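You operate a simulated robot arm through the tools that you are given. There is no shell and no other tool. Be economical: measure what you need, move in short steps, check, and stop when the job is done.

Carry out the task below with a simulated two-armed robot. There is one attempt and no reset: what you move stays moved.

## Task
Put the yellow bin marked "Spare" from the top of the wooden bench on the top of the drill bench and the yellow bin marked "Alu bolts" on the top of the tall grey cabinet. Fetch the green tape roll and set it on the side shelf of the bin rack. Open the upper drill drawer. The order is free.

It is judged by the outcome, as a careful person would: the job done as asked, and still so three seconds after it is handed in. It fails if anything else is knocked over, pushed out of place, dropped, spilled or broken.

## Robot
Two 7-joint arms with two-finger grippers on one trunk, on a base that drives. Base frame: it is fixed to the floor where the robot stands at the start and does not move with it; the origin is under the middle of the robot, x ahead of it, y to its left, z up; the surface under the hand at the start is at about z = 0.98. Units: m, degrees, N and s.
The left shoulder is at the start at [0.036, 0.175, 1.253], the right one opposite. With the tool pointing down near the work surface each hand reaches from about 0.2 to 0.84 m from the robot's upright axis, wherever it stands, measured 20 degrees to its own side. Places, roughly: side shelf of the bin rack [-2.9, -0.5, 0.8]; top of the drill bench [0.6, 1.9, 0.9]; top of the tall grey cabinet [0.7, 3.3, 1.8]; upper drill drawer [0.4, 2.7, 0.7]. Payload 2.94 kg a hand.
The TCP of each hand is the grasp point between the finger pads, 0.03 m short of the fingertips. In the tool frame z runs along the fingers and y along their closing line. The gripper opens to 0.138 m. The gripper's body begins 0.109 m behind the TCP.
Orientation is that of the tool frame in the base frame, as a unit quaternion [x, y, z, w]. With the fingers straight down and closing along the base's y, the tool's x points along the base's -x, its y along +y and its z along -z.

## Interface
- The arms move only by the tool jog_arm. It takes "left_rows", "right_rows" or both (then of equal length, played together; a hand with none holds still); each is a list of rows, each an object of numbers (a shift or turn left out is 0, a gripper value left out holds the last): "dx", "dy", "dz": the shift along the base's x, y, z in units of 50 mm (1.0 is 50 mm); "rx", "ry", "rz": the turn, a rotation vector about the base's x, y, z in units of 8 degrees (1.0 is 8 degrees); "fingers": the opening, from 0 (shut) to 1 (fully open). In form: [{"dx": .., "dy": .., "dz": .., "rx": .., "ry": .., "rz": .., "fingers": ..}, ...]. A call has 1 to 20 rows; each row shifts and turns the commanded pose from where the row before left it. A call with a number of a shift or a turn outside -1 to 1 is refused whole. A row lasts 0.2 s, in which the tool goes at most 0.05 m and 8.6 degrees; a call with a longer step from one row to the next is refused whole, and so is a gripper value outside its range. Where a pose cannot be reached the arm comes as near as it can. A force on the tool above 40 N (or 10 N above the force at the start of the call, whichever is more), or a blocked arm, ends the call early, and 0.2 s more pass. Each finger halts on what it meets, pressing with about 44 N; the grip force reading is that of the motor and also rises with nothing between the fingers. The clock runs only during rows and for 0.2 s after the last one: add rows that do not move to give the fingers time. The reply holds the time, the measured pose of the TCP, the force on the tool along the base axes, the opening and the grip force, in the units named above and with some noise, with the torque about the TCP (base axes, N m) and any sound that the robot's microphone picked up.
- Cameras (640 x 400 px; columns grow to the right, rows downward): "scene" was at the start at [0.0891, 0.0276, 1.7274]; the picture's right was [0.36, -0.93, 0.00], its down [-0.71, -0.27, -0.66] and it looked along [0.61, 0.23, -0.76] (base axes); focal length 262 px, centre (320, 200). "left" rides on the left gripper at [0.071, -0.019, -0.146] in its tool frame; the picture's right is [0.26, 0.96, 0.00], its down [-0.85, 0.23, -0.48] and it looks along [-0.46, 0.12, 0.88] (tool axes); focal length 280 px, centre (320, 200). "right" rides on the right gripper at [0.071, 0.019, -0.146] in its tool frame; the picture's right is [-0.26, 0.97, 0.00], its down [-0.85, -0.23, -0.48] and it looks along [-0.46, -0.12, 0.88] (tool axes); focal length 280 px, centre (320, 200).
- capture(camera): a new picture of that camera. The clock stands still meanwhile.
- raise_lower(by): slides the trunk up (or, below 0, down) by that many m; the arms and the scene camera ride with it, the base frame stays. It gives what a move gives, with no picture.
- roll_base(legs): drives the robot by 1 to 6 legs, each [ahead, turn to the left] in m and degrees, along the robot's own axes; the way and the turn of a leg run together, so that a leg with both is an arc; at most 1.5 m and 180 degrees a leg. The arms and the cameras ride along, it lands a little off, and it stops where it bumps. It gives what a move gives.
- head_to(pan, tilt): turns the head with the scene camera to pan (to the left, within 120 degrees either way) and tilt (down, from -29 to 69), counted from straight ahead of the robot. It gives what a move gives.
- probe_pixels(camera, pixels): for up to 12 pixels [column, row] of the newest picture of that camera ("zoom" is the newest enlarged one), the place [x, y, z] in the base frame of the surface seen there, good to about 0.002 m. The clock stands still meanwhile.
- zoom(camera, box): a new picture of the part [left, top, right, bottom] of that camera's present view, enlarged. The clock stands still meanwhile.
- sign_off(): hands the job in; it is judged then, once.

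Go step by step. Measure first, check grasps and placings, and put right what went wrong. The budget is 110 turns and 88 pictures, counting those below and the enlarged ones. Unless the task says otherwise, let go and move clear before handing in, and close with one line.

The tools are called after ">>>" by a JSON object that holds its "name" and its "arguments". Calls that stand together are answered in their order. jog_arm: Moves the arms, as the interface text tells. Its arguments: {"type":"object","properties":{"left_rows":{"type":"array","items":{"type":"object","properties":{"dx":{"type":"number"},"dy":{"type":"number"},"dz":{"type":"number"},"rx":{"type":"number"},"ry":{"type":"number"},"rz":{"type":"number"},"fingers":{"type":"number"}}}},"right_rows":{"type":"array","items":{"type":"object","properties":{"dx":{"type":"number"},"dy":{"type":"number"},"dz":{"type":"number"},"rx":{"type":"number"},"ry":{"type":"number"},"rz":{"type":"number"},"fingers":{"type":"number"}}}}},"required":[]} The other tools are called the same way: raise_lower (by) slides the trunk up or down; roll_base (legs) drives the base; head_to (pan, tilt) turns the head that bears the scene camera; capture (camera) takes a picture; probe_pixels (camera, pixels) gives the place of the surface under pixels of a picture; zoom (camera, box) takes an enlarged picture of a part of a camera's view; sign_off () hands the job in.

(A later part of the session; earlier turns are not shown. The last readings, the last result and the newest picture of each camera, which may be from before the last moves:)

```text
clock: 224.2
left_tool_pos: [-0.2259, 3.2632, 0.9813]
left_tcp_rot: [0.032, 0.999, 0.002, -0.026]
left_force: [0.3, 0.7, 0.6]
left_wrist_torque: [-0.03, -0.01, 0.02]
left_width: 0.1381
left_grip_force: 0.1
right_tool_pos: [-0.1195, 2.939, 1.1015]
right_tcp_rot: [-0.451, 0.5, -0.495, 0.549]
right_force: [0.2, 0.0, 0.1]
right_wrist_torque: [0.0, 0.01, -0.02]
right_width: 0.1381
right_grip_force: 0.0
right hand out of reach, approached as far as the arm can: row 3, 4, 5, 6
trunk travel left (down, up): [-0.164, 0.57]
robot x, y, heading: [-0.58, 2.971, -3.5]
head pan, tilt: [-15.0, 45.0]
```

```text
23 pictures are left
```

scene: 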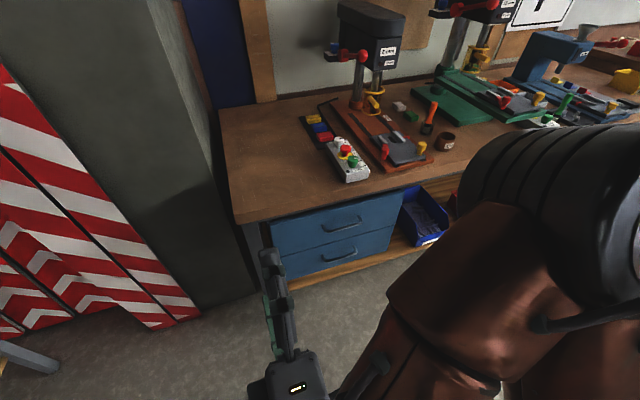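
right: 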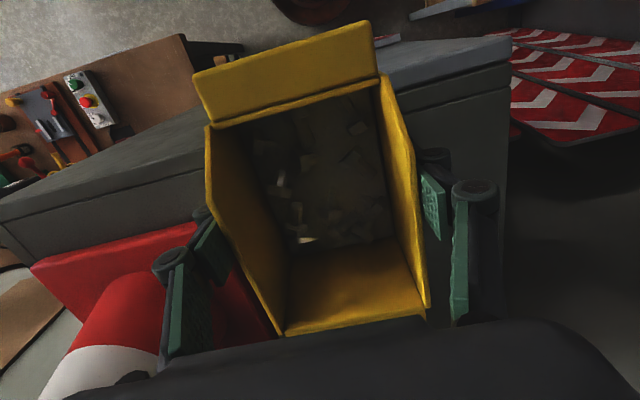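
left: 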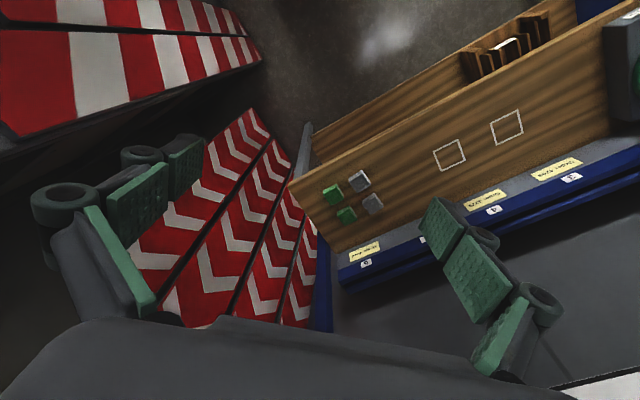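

The hand points forward, closing vertically. Now move it in front of the handle at (0.08, 2.66, 0.735).

>>> {"name": "jog_arm", "arguments": {"right_rows": [{"dx": 0.364, "dy": -0.507, "dz": -0.666}, {"dx": 0.364, "dy": -0.507, "dz": -0.666}, {"dx": 0.364, "dy": -0.507, "dz": -0.666}, {"dx": 0.364, "dy": -0.507, "dz": -0.666}, {"dx": 0.364, "dy": -0.507, "dz": -0.666}, {"dx": 0.364, "dy": -0.507, "dz": -0.666}, {"dx": 0.364, "dy": -0.507, "dz": -0.666}, {"dx": 0.364, "dy": -0.507, "dz": -0.666}, {"dx": 0.364, "dy": -0.507, "dz": -0.666}, {"dx": 0.364, "dy": -0.507, "dz": -0.666}, {"dx": 0.364, "dy": -0.507, "dz": -0.666}, {}, {}]}}

>>> {"name": "capture", "arguments": {"camera": "scene"}}

>>> {"name": "capture", "arguments": {"camera": "right"}}

```text
clock: 227.0
left_tool_pos: [-0.225, 3.265, 0.9817]
left_tcp_rot: [0.032, 0.999, 0.003, -0.026]
left_force: [0.3, -0.5, 0.3]
left_wrist_torque: [0.0, 0.03, 0.02]
left_width: 0.1383
left_grip_force: 0.1
right_tool_pos: [-0.0381, 2.8559, 0.947]
right_tcp_rot: [-0.452, 0.501, -0.495, 0.548]
right_force: [0.2, 0.8, 0.1]
right_wrist_torque: [0.03, -0.01, -0.02]
right_width: 0.1377
right_grip_force: 0.0
right hand out of reach, approached as far as the arm can: row 1, 2, 3, 4, 5, 6, 7, 8, 9
trunk travel left (down, up): [-0.164, 0.57]
robot x, y, heading: [-0.5873, 2.9708, -3.8]
head pan, tilt: [-15.0, 45.0]
```

```text
22 pictures are left
```

scene: 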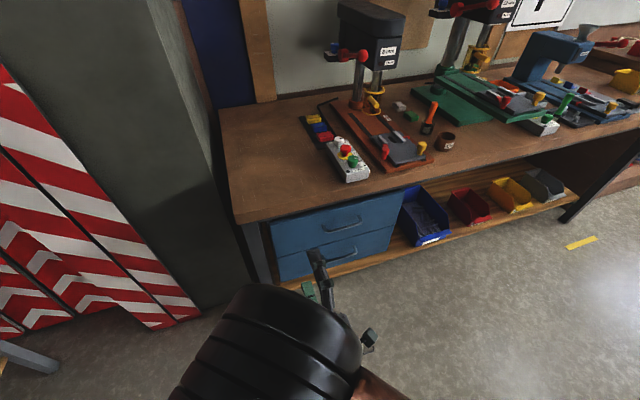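

```text
21 pictures are left
```

right: 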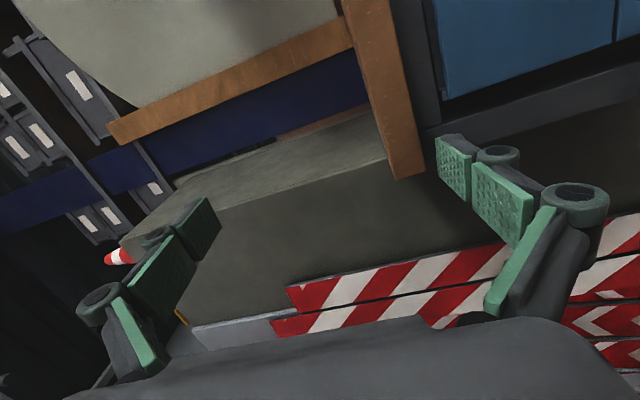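

It's moving in the right direction though slowed by joint limits in the early rows. Continue toward the handle.

>>> {"name": "jog_arm", "arguments": {"right_rows": [{"dx": 0.2, "dy": -0.55, "dz": -0.6}, {"dx": 0.2, "dy": -0.55, "dz": -0.6}, {"dx": 0.2, "dy": -0.55, "dz": -0.6}, {"dx": 0.3, "dy": -0.55, "dz": -0.6}, {"dx": 0.3, "dy": -0.55, "dz": -0.6}, {"dx": 0.3, "dy": -0.55, "dz": -0.6}, {"dx": 0.3, "dy": -0.55, "dz": -0.6}, {}, {}]}}

>>> {"name": "capture", "arguments": {"camera": "scene"}}

```text
clock: 229.0
left_tool_pos: [-0.2267, 3.2627, 0.9817]
left_tcp_rot: [0.032, 0.999, 0.003, -0.026]
left_force: [-0.6, -0.1, 0.5]
left_wrist_torque: [-0.01, 0.05, 0.03]
left_width: 0.138
left_grip_force: 0.1
right_tool_pos: [0.0608, 2.788, 0.7882]
right_tcp_rot: [-0.449, 0.505, -0.496, 0.545]
right_force: [-0.6, -0.5, 0.9]
right_wrist_torque: [-0.01, -0.03, -0.03]
right_width: 0.138
right_grip_force: 0.2
right hand out of reach, approached as far as the arm can: row 3, 4, 5, 6, 7
trunk travel left (down, up): [-0.164, 0.57]
robot x, y, heading: [-0.5837, 2.9693, -4.1]
head pan, tilt: [-15.0, 45.0]
```

```text
20 pictures are left
```

scene: 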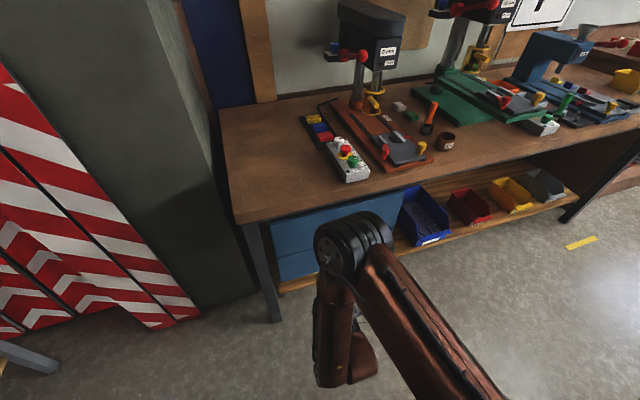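

The elbow has swung forward above the hand; check how near it is to the bench.

>>> {"name": "probe_pixels", "arguments": {"camera": "scene", "pixels": [[350, 225], [375, 225], [335, 250], [330, 330], [400, 300], [440, 350], [355, 370], [380, 240]]}}

>>> {"name": "capture", "arguments": {"camera": "right"}}

```text
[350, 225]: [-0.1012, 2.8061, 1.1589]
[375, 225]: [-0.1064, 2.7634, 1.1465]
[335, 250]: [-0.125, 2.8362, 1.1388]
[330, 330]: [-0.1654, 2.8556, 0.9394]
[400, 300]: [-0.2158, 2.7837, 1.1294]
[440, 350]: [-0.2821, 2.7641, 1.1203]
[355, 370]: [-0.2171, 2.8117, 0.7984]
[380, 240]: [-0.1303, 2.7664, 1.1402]
```

```text
19 pictures are left
```

right: 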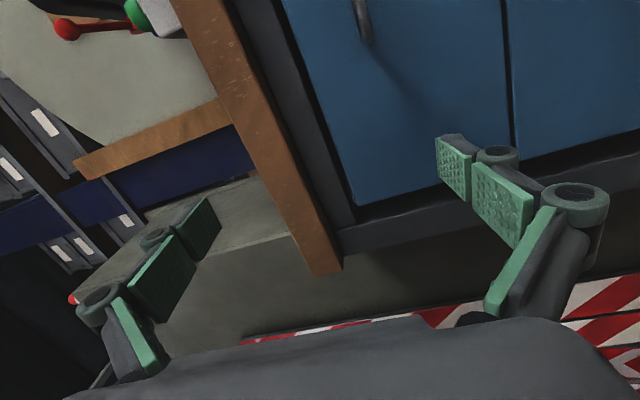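

Elbow is safely at x≈-0.1. Continue sideways to the handle.

>>> {"name": "jog_arm", "arguments": {"right_rows": [{"dy": -0.6, "dz": -0.25}, {"dy": -0.6, "dz": -0.25}, {"dy": -0.5, "dz": -0.25}, {"dy": -0.5, "dz": -0.25}, {"dy": -0.36}, {}, {}]}}

```text
clock: 230.6
left_tool_pos: [-0.2261, 3.2639, 0.9827]
left_tcp_rot: [0.032, 0.999, 0.003, -0.026]
left_force: [0.3, -0.3, 0.5]
left_wrist_torque: [-0.01, -0.01, -0.03]
left_width: 0.1382
left_grip_force: 0.2
right_tool_pos: [0.0581, 2.788, 0.7949]
right_tcp_rot: [-0.45, 0.502, -0.497, 0.547]
right_force: [-0.2, -0.7, -0.4]
right_wrist_torque: [-0.03, 0.0, 0.0]
right_width: 0.1379
right_grip_force: 0.1
right hand out of reach, approached as far as the arm can: row 1, 2, 3, 4, 5
trunk travel left (down, up): [-0.164, 0.57]
robot x, y, heading: [-0.5842, 2.9718, -3.9]
head pan, tilt: [-15.0, 45.0]
```

The arm is at its limit sideways, so I'll use the base: turn right 8°, lower the trunk 6 cm, then creep forward.

>>> {"name": "roll_base", "arguments": {"legs": [[0, -8]]}}

>>> {"name": "raise_lower", "arguments": {"by": -0.06}}

>>> {"name": "capture", "arguments": {"camera": "right"}}

```text
clock: 231.6
left_tool_pos: [-0.1885, 3.2099, 0.9826]
left_tcp_rot: [0.103, 0.994, 0.006, -0.026]
left_force: [0.5, 0.0, -0.9]
left_wrist_torque: [-0.01, 0.01, 0.03]
left_width: 0.1382
left_grip_force: 0.1
right_tool_pos: [0.0264, 2.6993, 0.7936]
right_tcp_rot: [0.413, -0.533, 0.533, -0.511]
right_force: [-0.5, -0.5, 0.4]
right_wrist_torque: [-0.05, 0.0, 0.05]
right_width: 0.1381
right_grip_force: 0.1
trunk travel left (down, up): [-0.164, 0.57]
robot x, y, heading: [-0.585, 2.9688, -11.7]
head pan, tilt: [-15.0, 45.0]
```

```text
clock: 232.6
left_tool_pos: [-0.189, 3.2114, 0.9222]
left_tcp_rot: [0.102, 0.994, 0.005, -0.024]
left_force: [-1.1, -0.2, 0.7]
left_wrist_torque: [0.0, -0.03, -0.02]
left_width: 0.138
left_grip_force: 0.1
right_tool_pos: [0.0372, 2.6978, 0.6995]
right_tcp_rot: [-0.428, 0.555, -0.515, 0.494]
right_force: [-0.6, -0.5, -0.5]
right_wrist_torque: [-0.02, 0.06, -0.03]
right_width: 0.1381
right_grip_force: 0.1
trunk travel left (down, up): [-0.104, 0.63]
robot x, y, heading: [-0.5799, 2.9676, -11.9]
head pan, tilt: [-15.0, 45.0]
```

```text
18 pictures are left
```

right: 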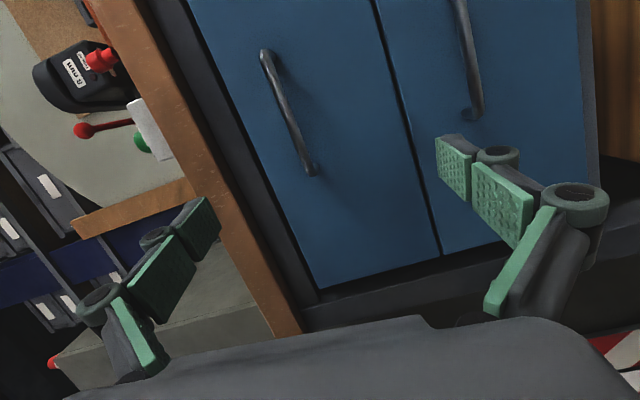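

Hand at z=0.70; raise it 3.5 cm by jog, then drive forward partway.

>>> {"name": "jog_arm", "arguments": {"right_rows": [{"dz": 0.35}, {"dz": 0.35}, {}]}}

>>> {"name": "roll_base", "arguments": {"legs": [[0.09, 0]]}}

>>> {"name": "capture", "arguments": {"camera": "right"}}

```text
clock: 233.4
left_tool_pos: [-0.1875, 3.2111, 0.9224]
left_tcp_rot: [0.103, 0.994, 0.005, -0.026]
left_force: [-0.1, 0.5, 0.6]
left_wrist_torque: [0.0, 0.01, -0.01]
left_width: 0.1378
left_grip_force: 0.0
right_tool_pos: [0.0376, 2.6991, 0.7324]
right_tcp_rot: [-0.428, 0.555, -0.515, 0.494]
right_force: [-0.2, 0.3, -0.3]
right_wrist_torque: [0.01, -0.03, -0.01]
right_width: 0.138
right_grip_force: 0.0
trunk travel left (down, up): [-0.104, 0.63]
robot x, y, heading: [-0.5795, 2.9666, -12.0]
head pan, tilt: [-15.0, 45.0]
```

```text
clock: 234.5
left_tool_pos: [-0.0959, 3.1902, 0.9206]
left_tcp_rot: [0.102, 0.994, 0.004, -0.024]
left_force: [0.6, -0.6, -0.5]
left_wrist_torque: [0.0, 0.02, 0.0]
left_width: 0.1383
left_grip_force: 0.2
right_tool_pos: [0.1274, 2.6798, 0.7344]
right_tcp_rot: [-0.428, 0.555, -0.515, 0.494]
right_force: [0.1, 0.5, -0.1]
right_wrist_torque: [0.01, -0.04, -0.01]
right_width: 0.1377
right_grip_force: 0.0
trunk travel left (down, up): [-0.104, 0.63]
robot x, y, heading: [-0.4958, 2.9472, -11.8]
head pan, tilt: [-15.0, 45.0]
```

```text
17 pictures are left
```

right: 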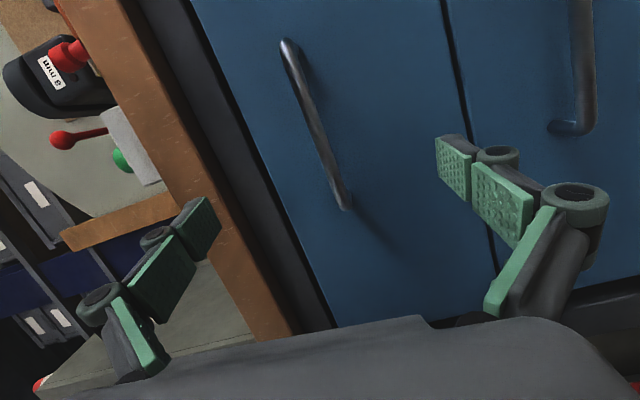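

The upper handle lies between the fingers. Forward 7 cm, then close.

>>> {"name": "roll_base", "arguments": {"legs": [[0.068, 0]]}}

>>> {"name": "jog_arm", "arguments": {"right_rows": [{"fingers": 0}, {"fingers": 0}, {"fingers": 0}, {"fingers": 0}, {"fingers": 0}, {"fingers": 0}, {"fingers": 0}, {"fingers": 0}, {"fingers": 0}]}}

>>> {"name": "capture", "arguments": {"camera": "right"}}

```text
clock: 235.9
left_tool_pos: [-0.0393, 3.1696, 0.9752]
left_tcp_rot: [-0.017, 0.975, -0.099, 0.198]
left_force: [1.1, 0.3, -0.5]
left_wrist_torque: [-0.04, 0.1, -0.01]
left_width: 0.1377
left_grip_force: 0.0
right_tool_pos: [0.0808, 2.7066, 0.6621]
right_tcp_rot: [-0.502, 0.658, -0.402, 0.391]
right_force: [0.9, 1.2, -0.8]
right_wrist_torque: [-0.02, 0.01, -0.08]
right_width: 0.1379
right_grip_force: 0.0
trunk travel left (down, up): [-0.104, 0.63]
robot x, y, heading: [-0.4282, 2.9374, -11.9]
head pan, tilt: [-15.0, 45.0]
stopped in leg 1: the robot was blocked; the commanded pose is now the measured one
```

```text
clock: 236.3
left_tool_pos: [-0.1123, 3.1828, 0.9999]
left_tcp_rot: [-0.023, 0.959, -0.124, 0.256]
left_force: [-0.7, -0.6, 1.3]
left_wrist_torque: [0.12, 0.04, -0.04]
left_width: 0.1379
left_grip_force: 0.0
right_tool_pos: [0.0369, 2.7178, 0.6891]
right_tcp_rot: [-0.492, 0.642, -0.422, 0.411]
right_force: [-1.6, 2.8, 2.2]
right_wrist_torque: [-0.01, 0.21, -0.16]
right_width: 0.1104
right_grip_force: 1.9
trunk travel left (down, up): [-0.104, 0.63]
robot x, y, heading: [-0.4281, 2.9355, -11.7]
head pan, tilt: [-15.0, 45.0]
stopped in row 1 (left hand): the arm was blocked; the commanded pose is now the measured one
```

```text
16 pictures are left
```

right: 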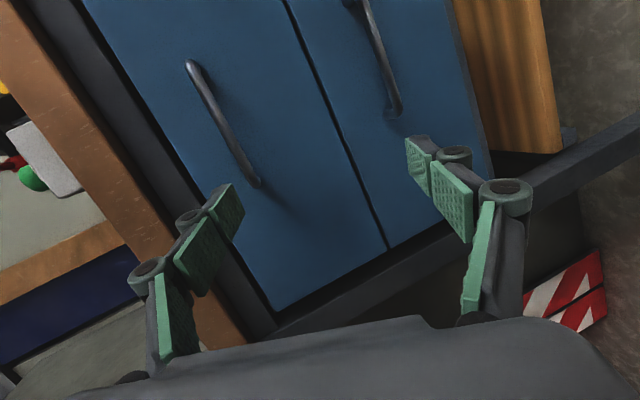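

A "blocked" event again disturbed the arms just short of the handle. Let it settle, then give the left arm a roomier pose.

>>> {"name": "head_to", "arguments": {"pan": 0, "tilt": 30}}

>>> {"name": "head_to", "arguments": {"pan": 10, "tilt": 60}}

>>> {"name": "head_to", "arguments": {"pan": 0, "tilt": 40}}

>>> {"name": "jog_arm", "arguments": {"right_rows": [{}, {}, {}, {}, {}, {}, {}, {}, {}, {}, {}, {}]}}

>>> {"name": "capture", "arguments": {"camera": "scene"}}

```text
clock: 237.1
left_tool_pos: [-0.0872, 3.1783, 0.9798]
left_tcp_rot: [-0.011, 0.971, -0.104, 0.216]
left_force: [1.4, -0.3, -1.1]
left_wrist_torque: [0.05, 0.09, 0.02]
left_width: 0.1376
left_grip_force: 0.1
right_tool_pos: [0.0534, 2.714, 0.683]
right_tcp_rot: [-0.498, 0.639, -0.415, 0.413]
right_force: [0.2, 0.0, -1.1]
right_wrist_torque: [0.01, -0.04, 0.07]
right_width: 0.0365
right_grip_force: 1.5
trunk travel left (down, up): [-0.104, 0.63]
robot x, y, heading: [-0.4291, 2.937, -11.8]
head pan, tilt: [0.0, 30.0]
```

```text
clock: 238.0
left_tool_pos: [-0.0888, 3.1773, 0.9793]
left_tcp_rot: [-0.01, 0.971, -0.105, 0.215]
left_force: [-0.7, -0.1, 0.1]
left_wrist_torque: [-0.03, -0.02, -0.01]
left_width: 0.1379
left_grip_force: 0.1
right_tool_pos: [0.0537, 2.7146, 0.685]
right_tcp_rot: [-0.498, 0.637, -0.418, 0.415]
right_force: [0.9, -0.4, 0.2]
right_wrist_torque: [-0.04, 0.0, 0.01]
right_width: 0.0
right_grip_force: 28.4
trunk travel left (down, up): [-0.104, 0.63]
robot x, y, heading: [-0.4277, 2.9382, -12.0]
head pan, tilt: [10.0, 60.0]
```

```text
clock: 238.8
left_tool_pos: [-0.0899, 3.1777, 0.9806]
left_tcp_rot: [-0.01, 0.971, -0.104, 0.215]
left_force: [-0.4, 0.4, -0.2]
left_wrist_torque: [0.02, -0.02, 0.02]
left_width: 0.1378
left_grip_force: 0.0
right_tool_pos: [0.0534, 2.7131, 0.6855]
right_tcp_rot: [-0.497, 0.638, -0.417, 0.414]
right_force: [0.3, 0.3, -0.5]
right_wrist_torque: [0.07, -0.02, -0.05]
right_width: 0.0001
right_grip_force: 28.4
trunk travel left (down, up): [-0.104, 0.63]
robot x, y, heading: [-0.427, 2.9328, -12.0]
head pan, tilt: [0.0, 40.0]
```

```text
clock: 241.4
left_tool_pos: [-0.0885, 3.1776, 0.9801]
left_tcp_rot: [-0.011, 0.971, -0.104, 0.214]
left_force: [0.6, 1.0, 0.5]
left_wrist_torque: [0.01, -0.04, 0.0]
left_width: 0.1379
left_grip_force: 0.0
right_tool_pos: [0.0537, 2.7132, 0.6839]
right_tcp_rot: [-0.498, 0.637, -0.417, 0.415]
right_force: [1.0, -0.2, -0.1]
right_wrist_torque: [-0.02, 0.02, -0.03]
right_width: 0.0
right_grip_force: 28.5
trunk travel left (down, up): [-0.104, 0.63]
robot x, y, heading: [-0.4259, 2.9346, -11.7]
head pan, tilt: [0.0, 40.0]
```

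```text
15 pictures are left
```

scene: 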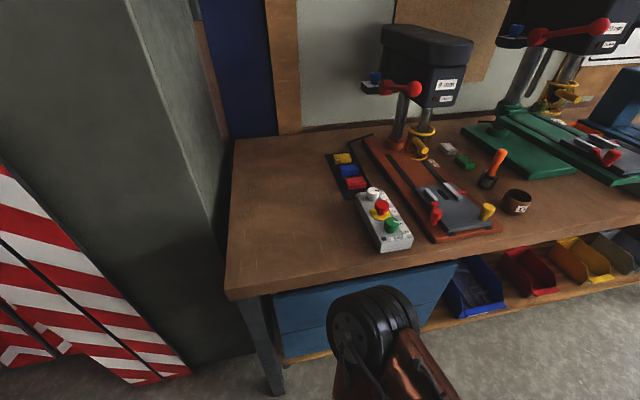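

Settled. The bench-top edge (lower lip z≈0.81) likely caught the wide-open upper finger. I'll relax the left arm, re-level the right hand, and pre-close the fingers to ~60 mm before approaching.

>>> {"name": "jog_arm", "arguments": {"left_rows": [{"dx": 0.5, "dy": 0.3, "dz": 0.2}, {"dx": 0.5, "dy": 0.3, "dz": 0.2}, {"dx": 0.5, "dy": 0.3, "rx": 0.3, "ry": 0.49, "rz": -0.265}, {"dx": 0.5, "dy": 0.3, "rx": 0.3, "ry": 0.49, "rz": -0.265}, {"dx": 0.5, "dy": 0.3, "rx": 0.3, "ry": 0.49, "rz": -0.265}, {"rx": 0.3, "ry": 0.49, "rz": -0.265}, {"rx": 0.3, "ry": 0.49, "rz": -0.265}, {"rx": 0.3, "ry": 0.49, "rz": -0.265}, {}, {}], "right_rows": [{"fingers": 0.45}, {"dz": 0.25}, {"rx": -0.1, "ry": -0.583, "rz": -0.04, "dz": 0.25}, {"rx": -0.1, "ry": -0.583, "rz": -0.04, "dz": 0.25}, {"rx": -0.1, "ry": -0.583, "rz": -0.04, "dz": 0.25}, {"rx": -0.1, "ry": -0.583, "rz": -0.04}, {"dx": 0.3, "dy": -0.2}, {"dx": 0.3, "dy": -0.2}, {}, {}]}}

>>> {"name": "capture", "arguments": {"camera": "right"}}

```text
clock: 243.6
left_tool_pos: [0.0218, 3.2291, 0.9933]
left_tcp_rot: [0.106, 0.994, -0.012, 0.01]
left_force: [-0.4, 0.1, -0.2]
left_wrist_torque: [-0.03, -0.03, 0.03]
left_width: 0.138
left_grip_force: 0.2
left hand out of reach, approached as far as the arm can: row 1, 8
right_tool_pos: [0.0934, 2.7069, 0.7329]
right_tcp_rot: [-0.427, 0.555, -0.517, 0.493]
right_force: [0.4, -0.7, 0.7]
right_wrist_torque: [0.03, 0.04, 0.01]
right_width: 0.0621
right_grip_force: 0.0
right hand out of reach, approached as far as the arm can: row 2, 6, 7, 8
trunk travel left (down, up): [-0.104, 0.63]
robot x, y, heading: [-0.4292, 2.9327, -11.8]
head pan, tilt: [0.0, 40.0]
```

```text
14 pictures are left
```

right: 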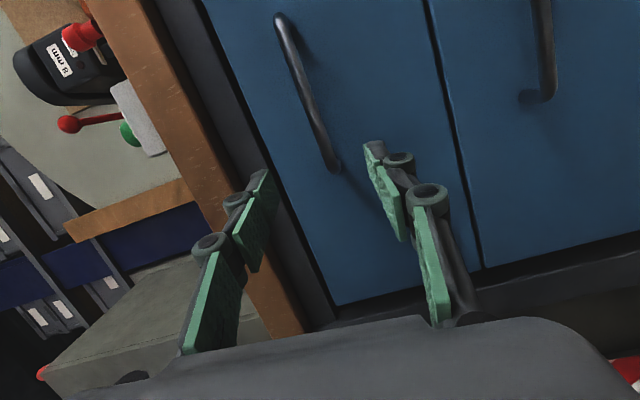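

Handle is framed between the narrowed fingers. Drive forward 10 cm in two steps.

>>> {"name": "roll_base", "arguments": {"legs": [[0.06, 0]]}}

>>> {"name": "roll_base", "arguments": {"legs": [[0.045, 0]]}}

>>> {"name": "capture", "arguments": {"camera": "right"}}

```text
clock: 244.6
left_tool_pos: [0.0686, 3.2197, 0.9963]
left_tcp_rot: [0.104, 0.994, -0.013, 0.018]
left_force: [-1.7, 1.1, 1.0]
left_wrist_torque: [-0.09, -0.2, 0.03]
left_width: 0.1381
left_grip_force: 0.0
right_tool_pos: [0.1443, 2.6982, 0.7382]
right_tcp_rot: [-0.426, 0.552, -0.518, 0.495]
right_force: [-0.4, -0.1, -0.4]
right_wrist_torque: [0.0, 0.1, 0.01]
right_width: 0.0619
right_grip_force: 0.0
trunk travel left (down, up): [-0.104, 0.63]
robot x, y, heading: [-0.3689, 2.923, -11.9]
head pan, tilt: [0.0, 40.0]
```

```text
clock: 245.5
left_tool_pos: [0.1118, 3.2116, 0.9985]
left_tcp_rot: [0.103, 0.994, -0.013, 0.017]
left_force: [-0.1, 0.9, -0.3]
left_wrist_torque: [-0.02, -0.04, -0.02]
left_width: 0.138
left_grip_force: 0.0
right_tool_pos: [0.1873, 2.6887, 0.7379]
right_tcp_rot: [-0.428, 0.551, -0.517, 0.495]
right_force: [0.5, -0.4, -0.1]
right_wrist_torque: [-0.02, 0.01, 0.0]
right_width: 0.0621
right_grip_force: 0.1
trunk travel left (down, up): [-0.104, 0.63]
robot x, y, heading: [-0.3263, 2.9181, -11.6]
head pan, tilt: [0.0, 40.0]
```

```text
13 pictures are left
```

right: 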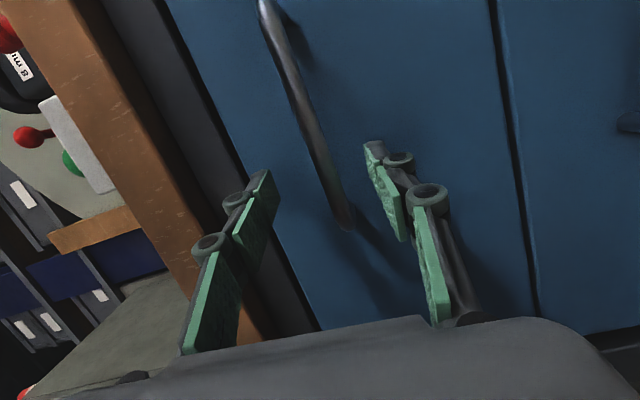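

The bar is between the fingertips. Close on it.

>>> {"name": "jog_arm", "arguments": {"right_rows": [{"dx": 0.15, "fingers": 0.45}, {"fingers": 0}, {"fingers": 0}, {"fingers": 0}, {"fingers": 0}, {"fingers": 0}, {"fingers": 0}]}}

```text
clock: 247.1
left_tool_pos: [0.1164, 3.2112, 0.9959]
left_tcp_rot: [0.102, 0.995, -0.013, 0.015]
left_force: [-0.2, 0.6, 0.3]
left_wrist_torque: [0.04, -0.02, -0.01]
left_width: 0.138
left_grip_force: 0.0
right_tool_pos: [0.1981, 2.69, 0.7326]
right_tcp_rot: [-0.43, 0.554, -0.514, 0.494]
right_force: [-0.4, 6.0, -31.0]
right_wrist_torque: [-0.99, 0.23, 0.03]
right_width: 0.0131
right_grip_force: 39.5
trunk travel left (down, up): [-0.104, 0.63]
robot x, y, heading: [-0.3252, 2.9122, -12.1]
head pan, tilt: [0.0, 40.0]
```

Bar gripped (13 mm). Pull straight back by jog.

>>> {"name": "jog_arm", "arguments": {"right_rows": [{"dx": -0.4}, {"dx": -0.4}, {"dx": -0.4}, {"dx": -0.4}, {"dx": -0.4}, {"dx": -0.4}, {"dx": -0.4}, {"dx": -0.4}, {}]}}

>>> {"name": "head_to", "arguments": {"pan": -12, "tilt": 52}}

>>> {"name": "capture", "arguments": {"camera": "scene"}}

```text
clock: 247.7
left_tool_pos: [0.1152, 3.2109, 0.9974]
left_tcp_rot: [0.102, 0.995, -0.012, 0.015]
left_force: [0.1, 0.5, 0.8]
left_wrist_torque: [0.03, -0.02, -0.02]
left_width: 0.138
left_grip_force: 0.1
right_tool_pos: [0.1609, 2.6874, 0.7326]
right_tcp_rot: [-0.431, 0.56, -0.512, 0.488]
right_force: [-2.3, -0.4, -16.2]
right_wrist_torque: [-1.1, 0.19, -0.36]
right_width: 0.013
right_grip_force: 39.1
right hand out of reach, approached as far as the arm can: row 2, 3
trunk travel left (down, up): [-0.104, 0.63]
robot x, y, heading: [-0.3285, 2.9135, -12.0]
head pan, tilt: [0.0, 40.0]
stopped in row 3 (right hand): the force on the tool passed its limit at 45 N (the readings are from after the stop); the commanded pose is now the measured one
```

```text
clock: 248.5
left_tool_pos: [0.1156, 3.2103, 0.9961]
left_tcp_rot: [0.103, 0.994, -0.012, 0.014]
left_force: [0.6, 1.0, 0.4]
left_wrist_torque: [-0.02, -0.02, 0.03]
left_width: 0.1378
left_grip_force: 0.0
right_tool_pos: [0.1617, 2.6889, 0.7326]
right_tcp_rot: [-0.432, 0.56, -0.511, 0.489]
right_force: [-1.7, -4.0, -21.8]
right_wrist_torque: [-1.02, 0.15, -0.1]
right_width: 0.0129
right_grip_force: 39.6
trunk travel left (down, up): [-0.104, 0.63]
robot x, y, heading: [-0.3254, 2.9152, -11.9]
head pan, tilt: [-12.0, 52.0]
```

```text
12 pictures are left
```

scene: 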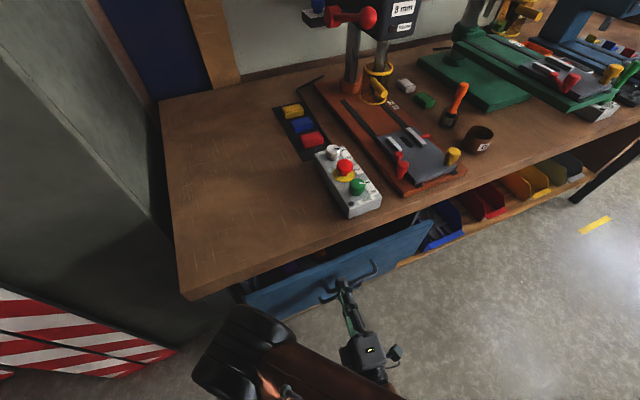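

The drawer is coming out (≈4 cm). I'll relieve the vertical load a little, then pull with the base, turning slightly to keep the hand on line.

>>> {"name": "jog_arm", "arguments": {"right_rows": [{"dz": -0.08}, {}]}}

>>> {"name": "roll_base", "arguments": {"legs": [[-0.08, -2.5]]}}

>>> {"name": "roll_base", "arguments": {"legs": [[-0.08, -2.5]]}}

>>> {"name": "capture", "arguments": {"camera": "scene"}}

```text
clock: 249.1
left_tool_pos: [0.1153, 3.2109, 0.997]
left_tcp_rot: [0.102, 0.995, -0.012, 0.016]
left_force: [-0.6, -0.2, 0.2]
left_wrist_torque: [-0.02, 0.0, 0.01]
left_width: 0.1379
left_grip_force: 0.0
right_tool_pos: [0.1623, 2.6892, 0.7337]
right_tcp_rot: [-0.43, 0.556, -0.514, 0.492]
right_force: [1.8, -5.4, -0.1]
right_wrist_torque: [-1.04, -0.01, 0.04]
right_width: 0.0128
right_grip_force: 39.0
trunk travel left (down, up): [-0.104, 0.63]
robot x, y, heading: [-0.3254, 2.9146, -11.8]
head pan, tilt: [-12.0, 52.0]
```

```text
clock: 250.1
left_tool_pos: [0.0474, 3.2127, 0.9972]
left_tcp_rot: [0.124, 0.992, -0.014, 0.015]
left_force: [0.0, -0.3, -0.4]
left_wrist_torque: [0.03, -0.02, -0.02]
left_width: 0.1381
left_grip_force: 0.0
right_tool_pos: [0.0719, 2.6901, 0.7333]
right_tcp_rot: [-0.419, 0.565, -0.524, 0.48]
right_force: [-2.3, 18.5, 13.3]
right_wrist_torque: [-1.01, -0.14, 0.62]
right_width: 0.013
right_grip_force: 39.6
trunk travel left (down, up): [-0.104, 0.63]
robot x, y, heading: [-0.4033, 2.9323, -14.2]
head pan, tilt: [-12.0, 52.0]
```

```text
clock: 251.2
left_tool_pos: [-0.0196, 3.2122, 0.9978]
left_tcp_rot: [0.144, 0.989, -0.013, 0.016]
left_force: [0.4, 0.4, -0.2]
left_wrist_torque: [-0.04, 0.02, 0.02]
left_width: 0.138
left_grip_force: 0.0
right_tool_pos: [-0.0154, 2.6891, 0.732]
right_tcp_rot: [-0.405, 0.574, -0.534, 0.47]
right_force: [-3.2, -9.3, 11.6]
right_wrist_torque: [-0.99, -0.19, -0.56]
right_width: 0.0128
right_grip_force: 39.2
trunk travel left (down, up): [-0.104, 0.63]
robot x, y, heading: [-0.4834, 2.9526, -16.7]
head pan, tilt: [-12.0, 52.0]
```

```text
11 pictures are left
```

scene: 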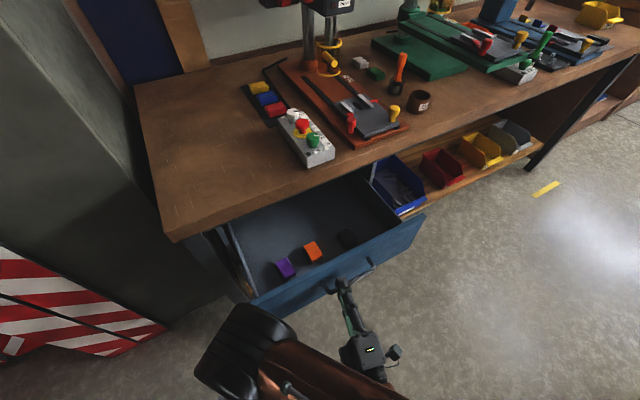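

The drawer is open ~21 cm. One more short pull, then release and retreat.

>>> {"name": "roll_base", "arguments": {"legs": [[-0.06, -2]]}}

>>> {"name": "jog_arm", "arguments": {"right_rows": [{"fingers": 0.45}, {"fingers": 0.45}, {"fingers": 0.45}, {"fingers": 0.45}]}}

>>> {"name": "roll_base", "arguments": {"legs": [[-0.25, 0]]}}

>>> {"name": "capture", "arguments": {"camera": "scene"}}

```text
clock: 252.3
left_tool_pos: [-0.0753, 3.2191, 0.999]
left_tcp_rot: [0.161, 0.987, -0.014, 0.018]
left_force: [0.5, 0.9, 0.2]
left_wrist_torque: [-0.01, 0.07, 0.0]
left_width: 0.138
left_grip_force: 0.0
right_tool_pos: [-0.0887, 2.6895, 0.7318]
right_tcp_rot: [-0.398, 0.583, -0.545, 0.452]
right_force: [-1.1, -0.8, 8.2]
right_wrist_torque: [-0.99, -0.05, 0.7]
right_width: 0.0126
right_grip_force: 39.3
trunk travel left (down, up): [-0.104, 0.63]
robot x, y, heading: [-0.5415, 2.9723, -18.6]
head pan, tilt: [-12.0, 52.0]
stopped in leg 1: the force on the tool passed its limit at 45 N (the readings are from after the stop); the commanded pose is now the measured one
```

```text
clock: 253.3
left_tool_pos: [-0.0753, 3.2183, 0.9991]
left_tcp_rot: [0.16, 0.987, -0.015, 0.02]
left_force: [0.4, -0.2, -0.3]
left_wrist_torque: [0.01, -0.02, 0.02]
left_width: 0.1378
left_grip_force: 0.1
right_tool_pos: [-0.0893, 2.689, 0.7319]
right_tcp_rot: [-0.397, 0.585, -0.544, 0.452]
right_force: [0.1, -1.0, 1.1]
right_wrist_torque: [-0.01, -0.01, 0.02]
right_width: 0.0621
right_grip_force: 0.0
trunk travel left (down, up): [-0.104, 0.63]
robot x, y, heading: [-0.5394, 2.9714, -18.8]
head pan, tilt: [-12.0, 52.0]
```

```text
clock: 255.2
left_tool_pos: [-0.3161, 3.3001, 0.9991]
left_tcp_rot: [0.16, 0.987, -0.014, 0.02]
left_force: [-0.2, -0.4, 0.6]
left_wrist_torque: [0.01, -0.01, 0.01]
left_width: 0.138
left_grip_force: 0.1
right_tool_pos: [-0.3313, 2.7703, 0.7313]
right_tcp_rot: [-0.397, 0.585, -0.544, 0.453]
right_force: [0.1, 0.4, -0.1]
right_wrist_torque: [-0.01, 0.03, -0.01]
right_width: 0.0619
right_grip_force: 0.1
trunk travel left (down, up): [-0.104, 0.63]
robot x, y, heading: [-0.7793, 3.0552, -18.3]
head pan, tilt: [-12.0, 52.0]
```

```text
10 pictures are left
```

scene: 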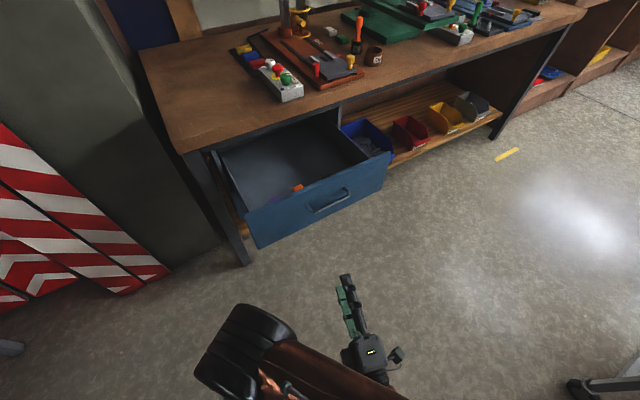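

The upper drawer is well open (~28 cm), and contents are in place. Now the tape: raise the trunk, stow the right arm (tool down, higher), keep the left hand for the tape.

>>> {"name": "raise_lower", "arguments": {"by": 0.32}}

>>> {"name": "jog_arm", "arguments": {"right_rows": [{"dz": 0.8}, {"dz": 0.8}, {"dz": 0.8, "ry": 1}, {"dz": 0.5, "ry": 1}, {"ry": 1, "dx": -0.3}, {"ry": 1, "dx": -0.3}, {"ry": 1}, {"ry": 1}, {"ry": 1}, {"ry": 1}, {"ry": 1}, {"ry": 1}, {"ry": 1}, {}]}}

>>> {"name": "head_to", "arguments": {"pan": -30, "tilt": 40}}

>>> {"name": "capture", "arguments": {"camera": "scene"}}

```text
clock: 258.3
left_tool_pos: [-0.3162, 3.2991, 1.319]
left_tcp_rot: [0.161, 0.987, -0.014, 0.019]
left_force: [-0.9, -0.3, -0.2]
left_wrist_torque: [-0.04, 0.01, 0.0]
left_width: 0.1381
left_grip_force: 0.0
right_tool_pos: [-0.3691, 2.7862, 1.1448]
right_tcp_rot: [0.357, -0.52, 0.599, -0.494]
right_force: [-0.6, 1.1, -0.2]
right_wrist_torque: [-0.02, 0.01, 0.03]
right_width: 0.0623
right_grip_force: 0.0
trunk travel left (down, up): [-0.424, 0.31]
robot x, y, heading: [-0.7822, 3.0492, -18.8]
head pan, tilt: [-12.0, 52.0]
```

```text
clock: 261.3
left_tool_pos: [-0.3189, 3.298, 1.3211]
left_tcp_rot: [0.16, 0.987, -0.014, 0.021]
left_force: [-0.4, -0.2, 0.4]
left_wrist_torque: [0.01, -0.04, 0.02]
left_width: 0.1381
left_grip_force: 0.1
right_tool_pos: [-0.4321, 2.7812, 1.0254]
right_tcp_rot: [-0.658, 0.719, -0.221, 0.027]
right_force: [0.3, 0.0, 0.1]
right_wrist_torque: [0.02, -0.03, 0.02]
right_width: 0.0621
right_grip_force: 0.1
right hand out of reach, approached as far as the arm can: row 3, 4, 5, 6, 9, 10, 11, 12, 13
trunk travel left (down, up): [-0.424, 0.31]
robot x, y, heading: [-0.7833, 3.0555, -18.7]
head pan, tilt: [-12.0, 52.0]
```

```text
clock: 262.1
left_tool_pos: [-0.317, 3.2996, 1.319]
left_tcp_rot: [0.16, 0.987, -0.014, 0.02]
left_force: [0.0, 1.0, 0.6]
left_wrist_torque: [-0.02, 0.0, -0.02]
left_width: 0.1379
left_grip_force: 0.2
right_tool_pos: [-0.4301, 2.7819, 1.0245]
right_tcp_rot: [-0.658, 0.72, -0.22, 0.027]
right_force: [-0.9, 0.0, 0.5]
right_wrist_torque: [-0.04, 0.0, 0.01]
right_width: 0.0623
right_grip_force: 0.0
trunk travel left (down, up): [-0.424, 0.31]
robot x, y, heading: [-0.7846, 3.0581, -18.6]
head pan, tilt: [-30.0, 40.0]
```

```text
9 pictures are left
```

scene: 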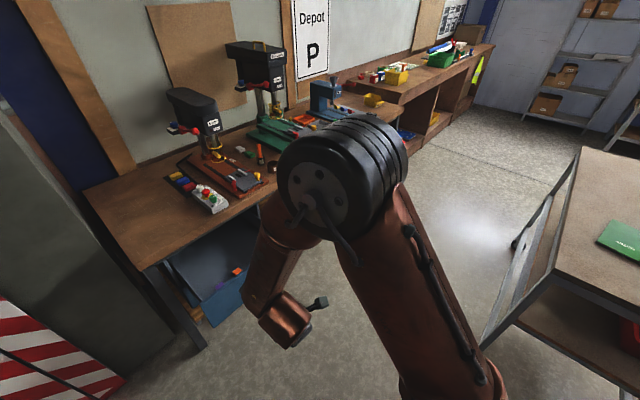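

Right arm is tucked in front; I'll raise it more, then drive the corridor (avoiding drawer and trolley) back to the wooden bench.

>>> {"name": "jog_arm", "arguments": {"right_rows": [{"dz": 0.7}, {"dz": 0.7}, {"dz": 0.7}, {"dz": 0.7}, {"dz": 0.7}, {"dz": 0.7}, {}]}}

>>> {"name": "roll_base", "arguments": {"legs": [[0, -51.5], [1.23, 0]]}}

```text
clock: 263.7
left_tool_pos: [-0.3161, 3.2989, 1.3187]
left_tcp_rot: [0.161, 0.987, -0.014, 0.02]
left_force: [-0.8, -0.2, 0.0]
left_wrist_torque: [0.01, 0.0, 0.01]
left_width: 0.1383
left_grip_force: 0.0
right_tool_pos: [-0.5157, 2.7779, 1.0623]
right_tcp_rot: [-0.66, 0.72, -0.212, 0.018]
right_force: [0.0, 1.0, 0.8]
right_wrist_torque: [0.03, 0.01, 0.0]
right_width: 0.0622
right_grip_force: 0.0
right hand out of reach, approached as far as the arm can: row 1, 2, 3, 4, 5, 6
trunk travel left (down, up): [-0.424, 0.31]
robot x, y, heading: [-0.7808, 3.0501, -18.5]
head pan, tilt: [-30.0, 40.0]
```

```text
clock: 272.2
left_tool_pos: [0.1068, 1.6758, 1.3189]
left_tcp_rot: [0.58, 0.814, -0.02, 0.012]
left_force: [0.4, 0.0, -0.3]
left_wrist_torque: [0.02, -0.01, 0.0]
left_width: 0.1379
left_grip_force: 0.0
right_tool_pos: [-0.4284, 1.517, 1.0617]
right_tcp_rot: [-0.274, 0.938, -0.198, -0.078]
right_force: [0.6, 0.0, -0.3]
right_wrist_torque: [0.01, 0.03, 0.02]
right_width: 0.0622
right_grip_force: 0.1
trunk travel left (down, up): [-0.424, 0.31]
robot x, y, heading: [-0.3748, 1.8981, -71.4]
head pan, tilt: [-30.0, 40.0]
```

Continue down the aisle to y≈-0.02 and face the wooden bench.

>>> {"name": "roll_base", "arguments": {"legs": [[0, -18.6], [1.0, 0], [0.92, 0], [0, 90]]}}

>>> {"name": "roll_base", "arguments": {"legs": [[0.35, 0]]}}

>>> {"name": "head_to", "arguments": {"pan": 15, "tilt": 45}}

>>> {"name": "capture", "arguments": {"camera": "scene"}}

```text
clock: 286.7
left_tool_pos: [0.0233, 0.3274, 1.3189]
left_tcp_rot: [0.01, 1.0, -0.011, 0.021]
left_force: [0.1, 0.3, 0.2]
left_wrist_torque: [-0.06, -0.04, -0.02]
left_width: 0.1378
left_grip_force: 0.1
right_tool_pos: [-0.0119, -0.2305, 1.0625]
right_tcp_rot: [0.761, -0.613, 0.208, -0.05]
right_force: [-0.3, -0.1, 0.3]
right_wrist_torque: [-0.04, 0.0, -0.02]
right_width: 0.0619
right_grip_force: 0.0
trunk travel left (down, up): [-0.424, 0.31]
robot x, y, heading: [-0.3474, -0.0448, -1.2]
head pan, tilt: [-30.0, 40.0]
```

```text
clock: 289.0
left_tool_pos: [0.3712, 0.32, 1.3192]
left_tcp_rot: [0.009, 1.0, -0.011, 0.021]
left_force: [0.8, -0.5, 0.4]
left_wrist_torque: [-0.01, 0.07, 0.0]
left_width: 0.1383
left_grip_force: 0.0
right_tool_pos: [0.3377, -0.2362, 1.063]
right_tcp_rot: [0.762, -0.611, 0.207, -0.05]
right_force: [0.6, 0.5, 0.1]
right_wrist_torque: [0.0, 0.04, 0.03]
right_width: 0.0621
right_grip_force: 0.1
trunk travel left (down, up): [-0.424, 0.31]
robot x, y, heading: [0.0003, -0.0577, -1.2]
head pan, tilt: [-30.0, 40.0]
```

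```text
clock: 290.1
left_tool_pos: [0.3708, 0.3207, 1.3185]
left_tcp_rot: [0.008, 1.0, -0.01, 0.022]
left_force: [-0.3, 0.9, 0.5]
left_wrist_torque: [0.0, 0.0, 0.0]
left_width: 0.1379
left_grip_force: 0.1
right_tool_pos: [0.3356, -0.2359, 1.062]
right_tcp_rot: [0.762, -0.612, 0.206, -0.05]
right_force: [-0.1, 0.5, 0.6]
right_wrist_torque: [-0.01, 0.01, 0.03]
right_width: 0.0621
right_grip_force: 0.0
trunk travel left (down, up): [-0.424, 0.31]
robot x, y, heading: [0.0017, -0.0529, -1.0]
head pan, tilt: [15.0, 45.0]
```

```text
8 pictures are left
```

scene: 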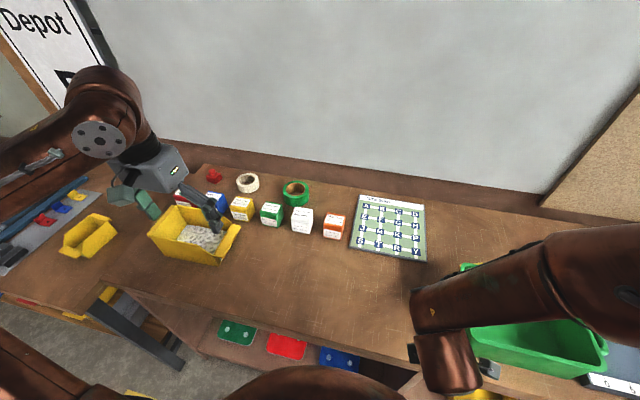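

Tape at (296,193). I'll probe it and its neighbours precisely before reaching with the left hand tilted 30° forward.

>>> {"name": "probe_pixels", "arguments": {"camera": "scene", "pixels": [[283, 192], [309, 190], [296, 182], [296, 204], [296, 200], [271, 206], [302, 212], [258, 183], [271, 214], [310, 200], [282, 198]]}}

>>> {"name": "jog_arm", "arguments": {"left_rows": [{"dx": 0.8, "dy": -0.1}, {"dx": 0.8, "dy": -0.2, "ry": -0.5}, {"dx": 0.8, "dy": -0.2, "ry": -0.5}, {"dx": 0.8, "dy": -0.2, "ry": -0.5}, {"dx": 0.8, "dy": -0.2, "ry": -0.5}, {"dx": 0.8, "dy": -0.2, "ry": -0.5}, {"dx": 0.8, "dy": -0.2, "ry": -0.5}, {"dx": 0.8, "dy": -0.2, "ry": -0.4}, {"dx": 0.8, "dy": -0.1, "ry": -0.4}, {"dx": 0.8}, {"dx": 0.3}, {}, {}]}}

```text
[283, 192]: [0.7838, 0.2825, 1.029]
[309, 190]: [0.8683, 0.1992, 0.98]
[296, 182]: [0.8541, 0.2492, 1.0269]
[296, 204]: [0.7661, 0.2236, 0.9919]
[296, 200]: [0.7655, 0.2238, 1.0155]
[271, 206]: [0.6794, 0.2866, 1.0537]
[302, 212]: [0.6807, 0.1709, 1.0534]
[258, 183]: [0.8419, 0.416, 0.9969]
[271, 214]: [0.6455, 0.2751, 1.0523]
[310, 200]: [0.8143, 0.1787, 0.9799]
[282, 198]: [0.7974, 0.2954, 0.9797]
```

```text
clock: 292.9
left_tool_pos: [0.7327, 0.2726, 1.3159]
left_tcp_rot: [0.01, 0.958, -0.009, 0.285]
left_force: [0.1, 0.4, -0.1]
left_wrist_torque: [0.03, 0.0, 0.02]
left_width: 0.1381
left_grip_force: 0.1
left hand out of reach, approached as far as the arm can: row 9, 10, 11
right_tool_pos: [0.3361, -0.2366, 1.0626]
right_tcp_rot: [0.762, -0.611, 0.207, -0.05]
right_force: [-0.1, -0.4, 0.1]
right_wrist_torque: [-0.01, 0.0, 0.0]
right_width: 0.0623
right_grip_force: 0.0
trunk travel left (down, up): [-0.424, 0.31]
robot x, y, heading: [-0.003, -0.0529, -1.2]
head pan, tilt: [15.0, 45.0]
```

Tape centre ≈(0.812, 0.237), radius 45 mm, top 1.029. Lower to z≈1.13 then extend over it.

>>> {"name": "jog_arm", "arguments": {"left_rows": [{"dz": -0.9}, {"dz": -0.9}, {"dz": -0.9, "dy": -0.2}, {"dz": -0.8, "dy": -0.2}, {"dx": 0.4, "dy": -0.2}, {"dx": 0.4, "dy": -0.1}, {"dx": 0.4}, {"dx": 0.3}, {}, {}]}}

>>> {"name": "capture", "arguments": {"camera": "left"}}

```text
clock: 295.1
left_tool_pos: [0.7393, 0.2643, 1.1472]
left_tcp_rot: [0.011, 0.959, -0.009, 0.284]
left_force: [0.1, 0.1, -0.2]
left_wrist_torque: [-0.03, 0.0, -0.01]
left_width: 0.1379
left_grip_force: 0.1
left hand out of reach, approached as far as the arm can: row 5, 6, 7, 8
right_tool_pos: [0.3354, -0.2357, 1.0633]
right_tcp_rot: [0.762, -0.611, 0.208, -0.05]
right_force: [0.3, -0.5, 0.3]
right_wrist_torque: [0.0, -0.04, 0.0]
right_width: 0.0622
right_grip_force: 0.1
trunk travel left (down, up): [-0.424, 0.31]
robot x, y, heading: [0.0007, -0.0539, -1.1]
head pan, tilt: [15.0, 45.0]
```

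```text
7 pictures are left
```

left: 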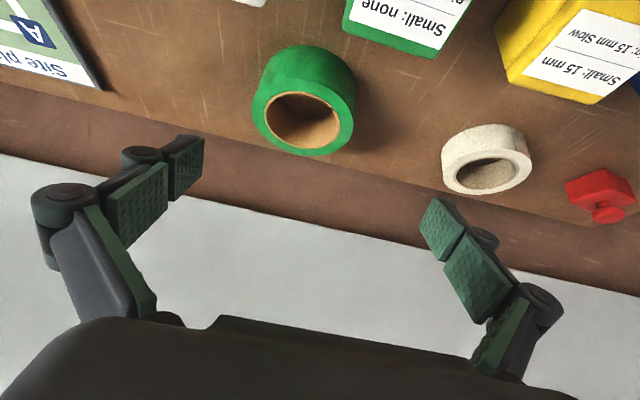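

Reach falls ~7 cm short, so the base must go forward slightly. Check the bench front, crate and right forearm clearance.

>>> {"name": "probe_pixels", "arguments": {"camera": "scene", "pixels": [[250, 312], [170, 285], [237, 335], [330, 355], [480, 330], [560, 330], [600, 345], [470, 300], [440, 340], [445, 370], [600, 300], [472, 268]]}}

```text
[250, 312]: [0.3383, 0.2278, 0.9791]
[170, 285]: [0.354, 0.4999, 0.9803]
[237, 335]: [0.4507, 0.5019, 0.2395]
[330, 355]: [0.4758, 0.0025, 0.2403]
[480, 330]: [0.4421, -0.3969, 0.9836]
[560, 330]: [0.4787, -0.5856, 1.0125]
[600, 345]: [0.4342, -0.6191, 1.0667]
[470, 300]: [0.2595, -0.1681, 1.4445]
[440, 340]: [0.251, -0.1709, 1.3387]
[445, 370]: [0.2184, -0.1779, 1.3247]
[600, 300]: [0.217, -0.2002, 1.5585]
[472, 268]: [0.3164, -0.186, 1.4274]
```

The limit seems to be the wrist posture rather than length. As the tape is round, I'll yaw the left hand clockwise ~32° to free the wrist and try extending again at safe height.

>>> {"name": "jog_arm", "arguments": {"left_rows": [{"rz": -0.8}, {"rz": -0.8}, {"rz": -0.8}, {"rz": -0.8}, {"rz": -0.8}, {"dx": 0.4}, {"dx": 0.4}, {"dx": 0.4}, {"dx": 0.4}, {}, {}]}}

```text
clock: 297.5
left_tool_pos: [0.7413, 0.271, 1.1562]
left_tcp_rot: [0.275, 0.918, -0.086, 0.271]
left_force: [-0.8, -0.4, 0.5]
left_wrist_torque: [0.0, 0.02, 0.01]
left_width: 0.1378
left_grip_force: 0.0
left hand out of reach, approached as far as the arm can: row 6, 7, 8, 9
right_tool_pos: [0.3374, -0.2363, 1.0629]
right_tcp_rot: [0.761, -0.612, 0.207, -0.05]
right_force: [0.6, 0.3, -0.4]
right_wrist_torque: [-0.02, 0.0, 0.03]
right_width: 0.0623
right_grip_force: 0.2
trunk travel left (down, up): [-0.424, 0.31]
robot x, y, heading: [0.0002, -0.0563, -1.1]
head pan, tilt: [15.0, 45.0]
```

No gain, so it's pure length. I'll creep the base forward in small steps (the right hand has ~9 cm to the crate, 5 cm above the bench).

>>> {"name": "roll_base", "arguments": {"legs": [[0.03, 0]]}}

>>> {"name": "roll_base", "arguments": {"legs": [[0.03, 0]]}}

```text
clock: 298.4
left_tool_pos: [0.7594, 0.2731, 1.164]
left_tcp_rot: [0.274, 0.917, -0.086, 0.276]
left_force: [-1.5, 1.1, 0.6]
left_wrist_torque: [-0.03, -0.11, 0.08]
left_width: 0.138
left_grip_force: 0.0
right_tool_pos: [0.3571, -0.2362, 1.0672]
right_tcp_rot: [0.761, -0.611, 0.211, -0.054]
right_force: [-2.1, 0.2, 0.3]
right_wrist_torque: [-0.02, -0.13, 0.0]
right_width: 0.062
right_grip_force: 0.0
trunk travel left (down, up): [-0.424, 0.31]
robot x, y, heading: [0.0314, -0.0555, -1.0]
head pan, tilt: [15.0, 45.0]
```

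```text
clock: 299.2
left_tool_pos: [0.7883, 0.2732, 1.1664]
left_tcp_rot: [0.273, 0.917, -0.084, 0.278]
left_force: [-1.0, -0.3, 1.0]
left_wrist_torque: [0.01, -0.07, 0.05]
left_width: 0.1382
left_grip_force: 0.0
right_tool_pos: [0.3854, -0.2356, 1.0675]
right_tcp_rot: [0.763, -0.609, 0.212, -0.054]
right_force: [-1.2, -0.1, 0.3]
right_wrist_torque: [-0.05, -0.12, 0.01]
right_width: 0.0622
right_grip_force: 0.1
trunk travel left (down, up): [-0.424, 0.31]
robot x, y, heading: [0.0579, -0.0568, -1.0]
head pan, tilt: [15.0, 45.0]
```

Good, no bump. Shift sideways to y≈0.237 and read the settled pose.

>>> {"name": "jog_arm", "arguments": {"left_rows": [{"dy": -0.35}, {"dy": -0.35, "dz": -0.3}, {"dz": -0.4, "dx": 0.2}, {"dx": 0.2}, {}, {}, {}, {}]}}

>>> {"name": "capture", "arguments": {"camera": "left"}}

```text
clock: 301.0
left_tool_pos: [0.794, 0.2475, 1.1344]
left_tcp_rot: [0.273, 0.918, -0.085, 0.275]
left_force: [-0.1, 0.7, -0.1]
left_wrist_torque: [-0.03, 0.01, 0.0]
left_width: 0.1383
left_grip_force: 0.1
left hand out of reach, approached as far as the arm can: row 2, 3, 4
right_tool_pos: [0.3937, -0.2361, 1.0657]
right_tcp_rot: [0.764, -0.609, 0.208, -0.052]
right_force: [-0.4, 0.1, -0.4]
right_wrist_torque: [-0.01, 0.01, 0.04]
right_width: 0.0622
right_grip_force: 0.2
trunk travel left (down, up): [-0.424, 0.31]
robot x, y, heading: [0.0613, -0.0574, -0.9]
head pan, tilt: [15.0, 45.0]
```

```text
6 pictures are left
```

left: 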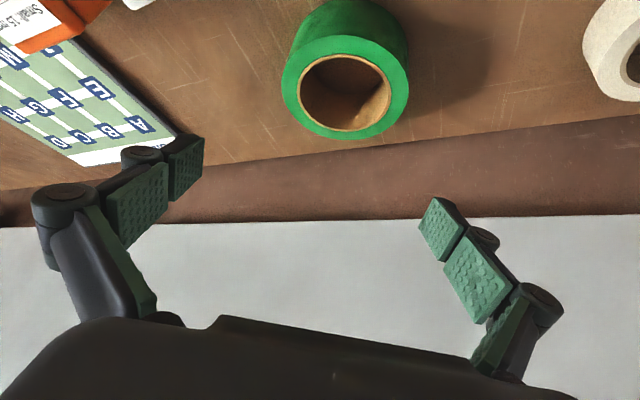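

Slightly more base advance gives slack; then align and descend to z≈1.05 first.

>>> {"name": "roll_base", "arguments": {"legs": [[0.02, 0]]}}

>>> {"name": "jog_arm", "arguments": {"left_rows": [{"dy": -0.1}, {"dz": -0.4}, {"dz": -0.4}, {"dz": -0.4}, {"dz": -0.3}, {}, {}, {}]}}

```text
clock: 301.8
left_tool_pos: [0.8071, 0.2458, 1.1367]
left_tcp_rot: [0.272, 0.917, -0.084, 0.279]
left_force: [0.1, 0.2, 1.3]
left_wrist_torque: [-0.01, -0.03, 0.01]
left_width: 0.138
left_grip_force: 0.0
right_tool_pos: [0.4078, -0.2358, 1.0667]
right_tcp_rot: [0.763, -0.608, 0.211, -0.053]
right_force: [-1.0, 0.7, -0.2]
right_wrist_torque: [-0.02, -0.09, 0.01]
right_width: 0.0621
right_grip_force: 0.2
trunk travel left (down, up): [-0.424, 0.31]
robot x, y, heading: [0.0783, -0.0547, -0.7]
head pan, tilt: [15.0, 45.0]
```

```text
clock: 303.6
left_tool_pos: [0.7913, 0.2468, 1.0652]
left_tcp_rot: [0.272, 0.918, -0.085, 0.276]
left_force: [-0.6, 1.0, -0.5]
left_wrist_torque: [0.01, 0.0, 0.01]
left_width: 0.1379
left_grip_force: 0.0
left hand out of reach, approached as far as the arm can: row 2, 3, 4, 5
right_tool_pos: [0.413, -0.2362, 1.0647]
right_tcp_rot: [0.764, -0.608, 0.21, -0.052]
right_force: [0.1, 0.4, 0.5]
right_wrist_torque: [0.04, 0.0, 0.04]
right_width: 0.0622
right_grip_force: 0.0
trunk travel left (down, up): [-0.424, 0.31]
robot x, y, heading: [0.0802, -0.0575, -0.7]
head pan, tilt: [15.0, 45.0]
```

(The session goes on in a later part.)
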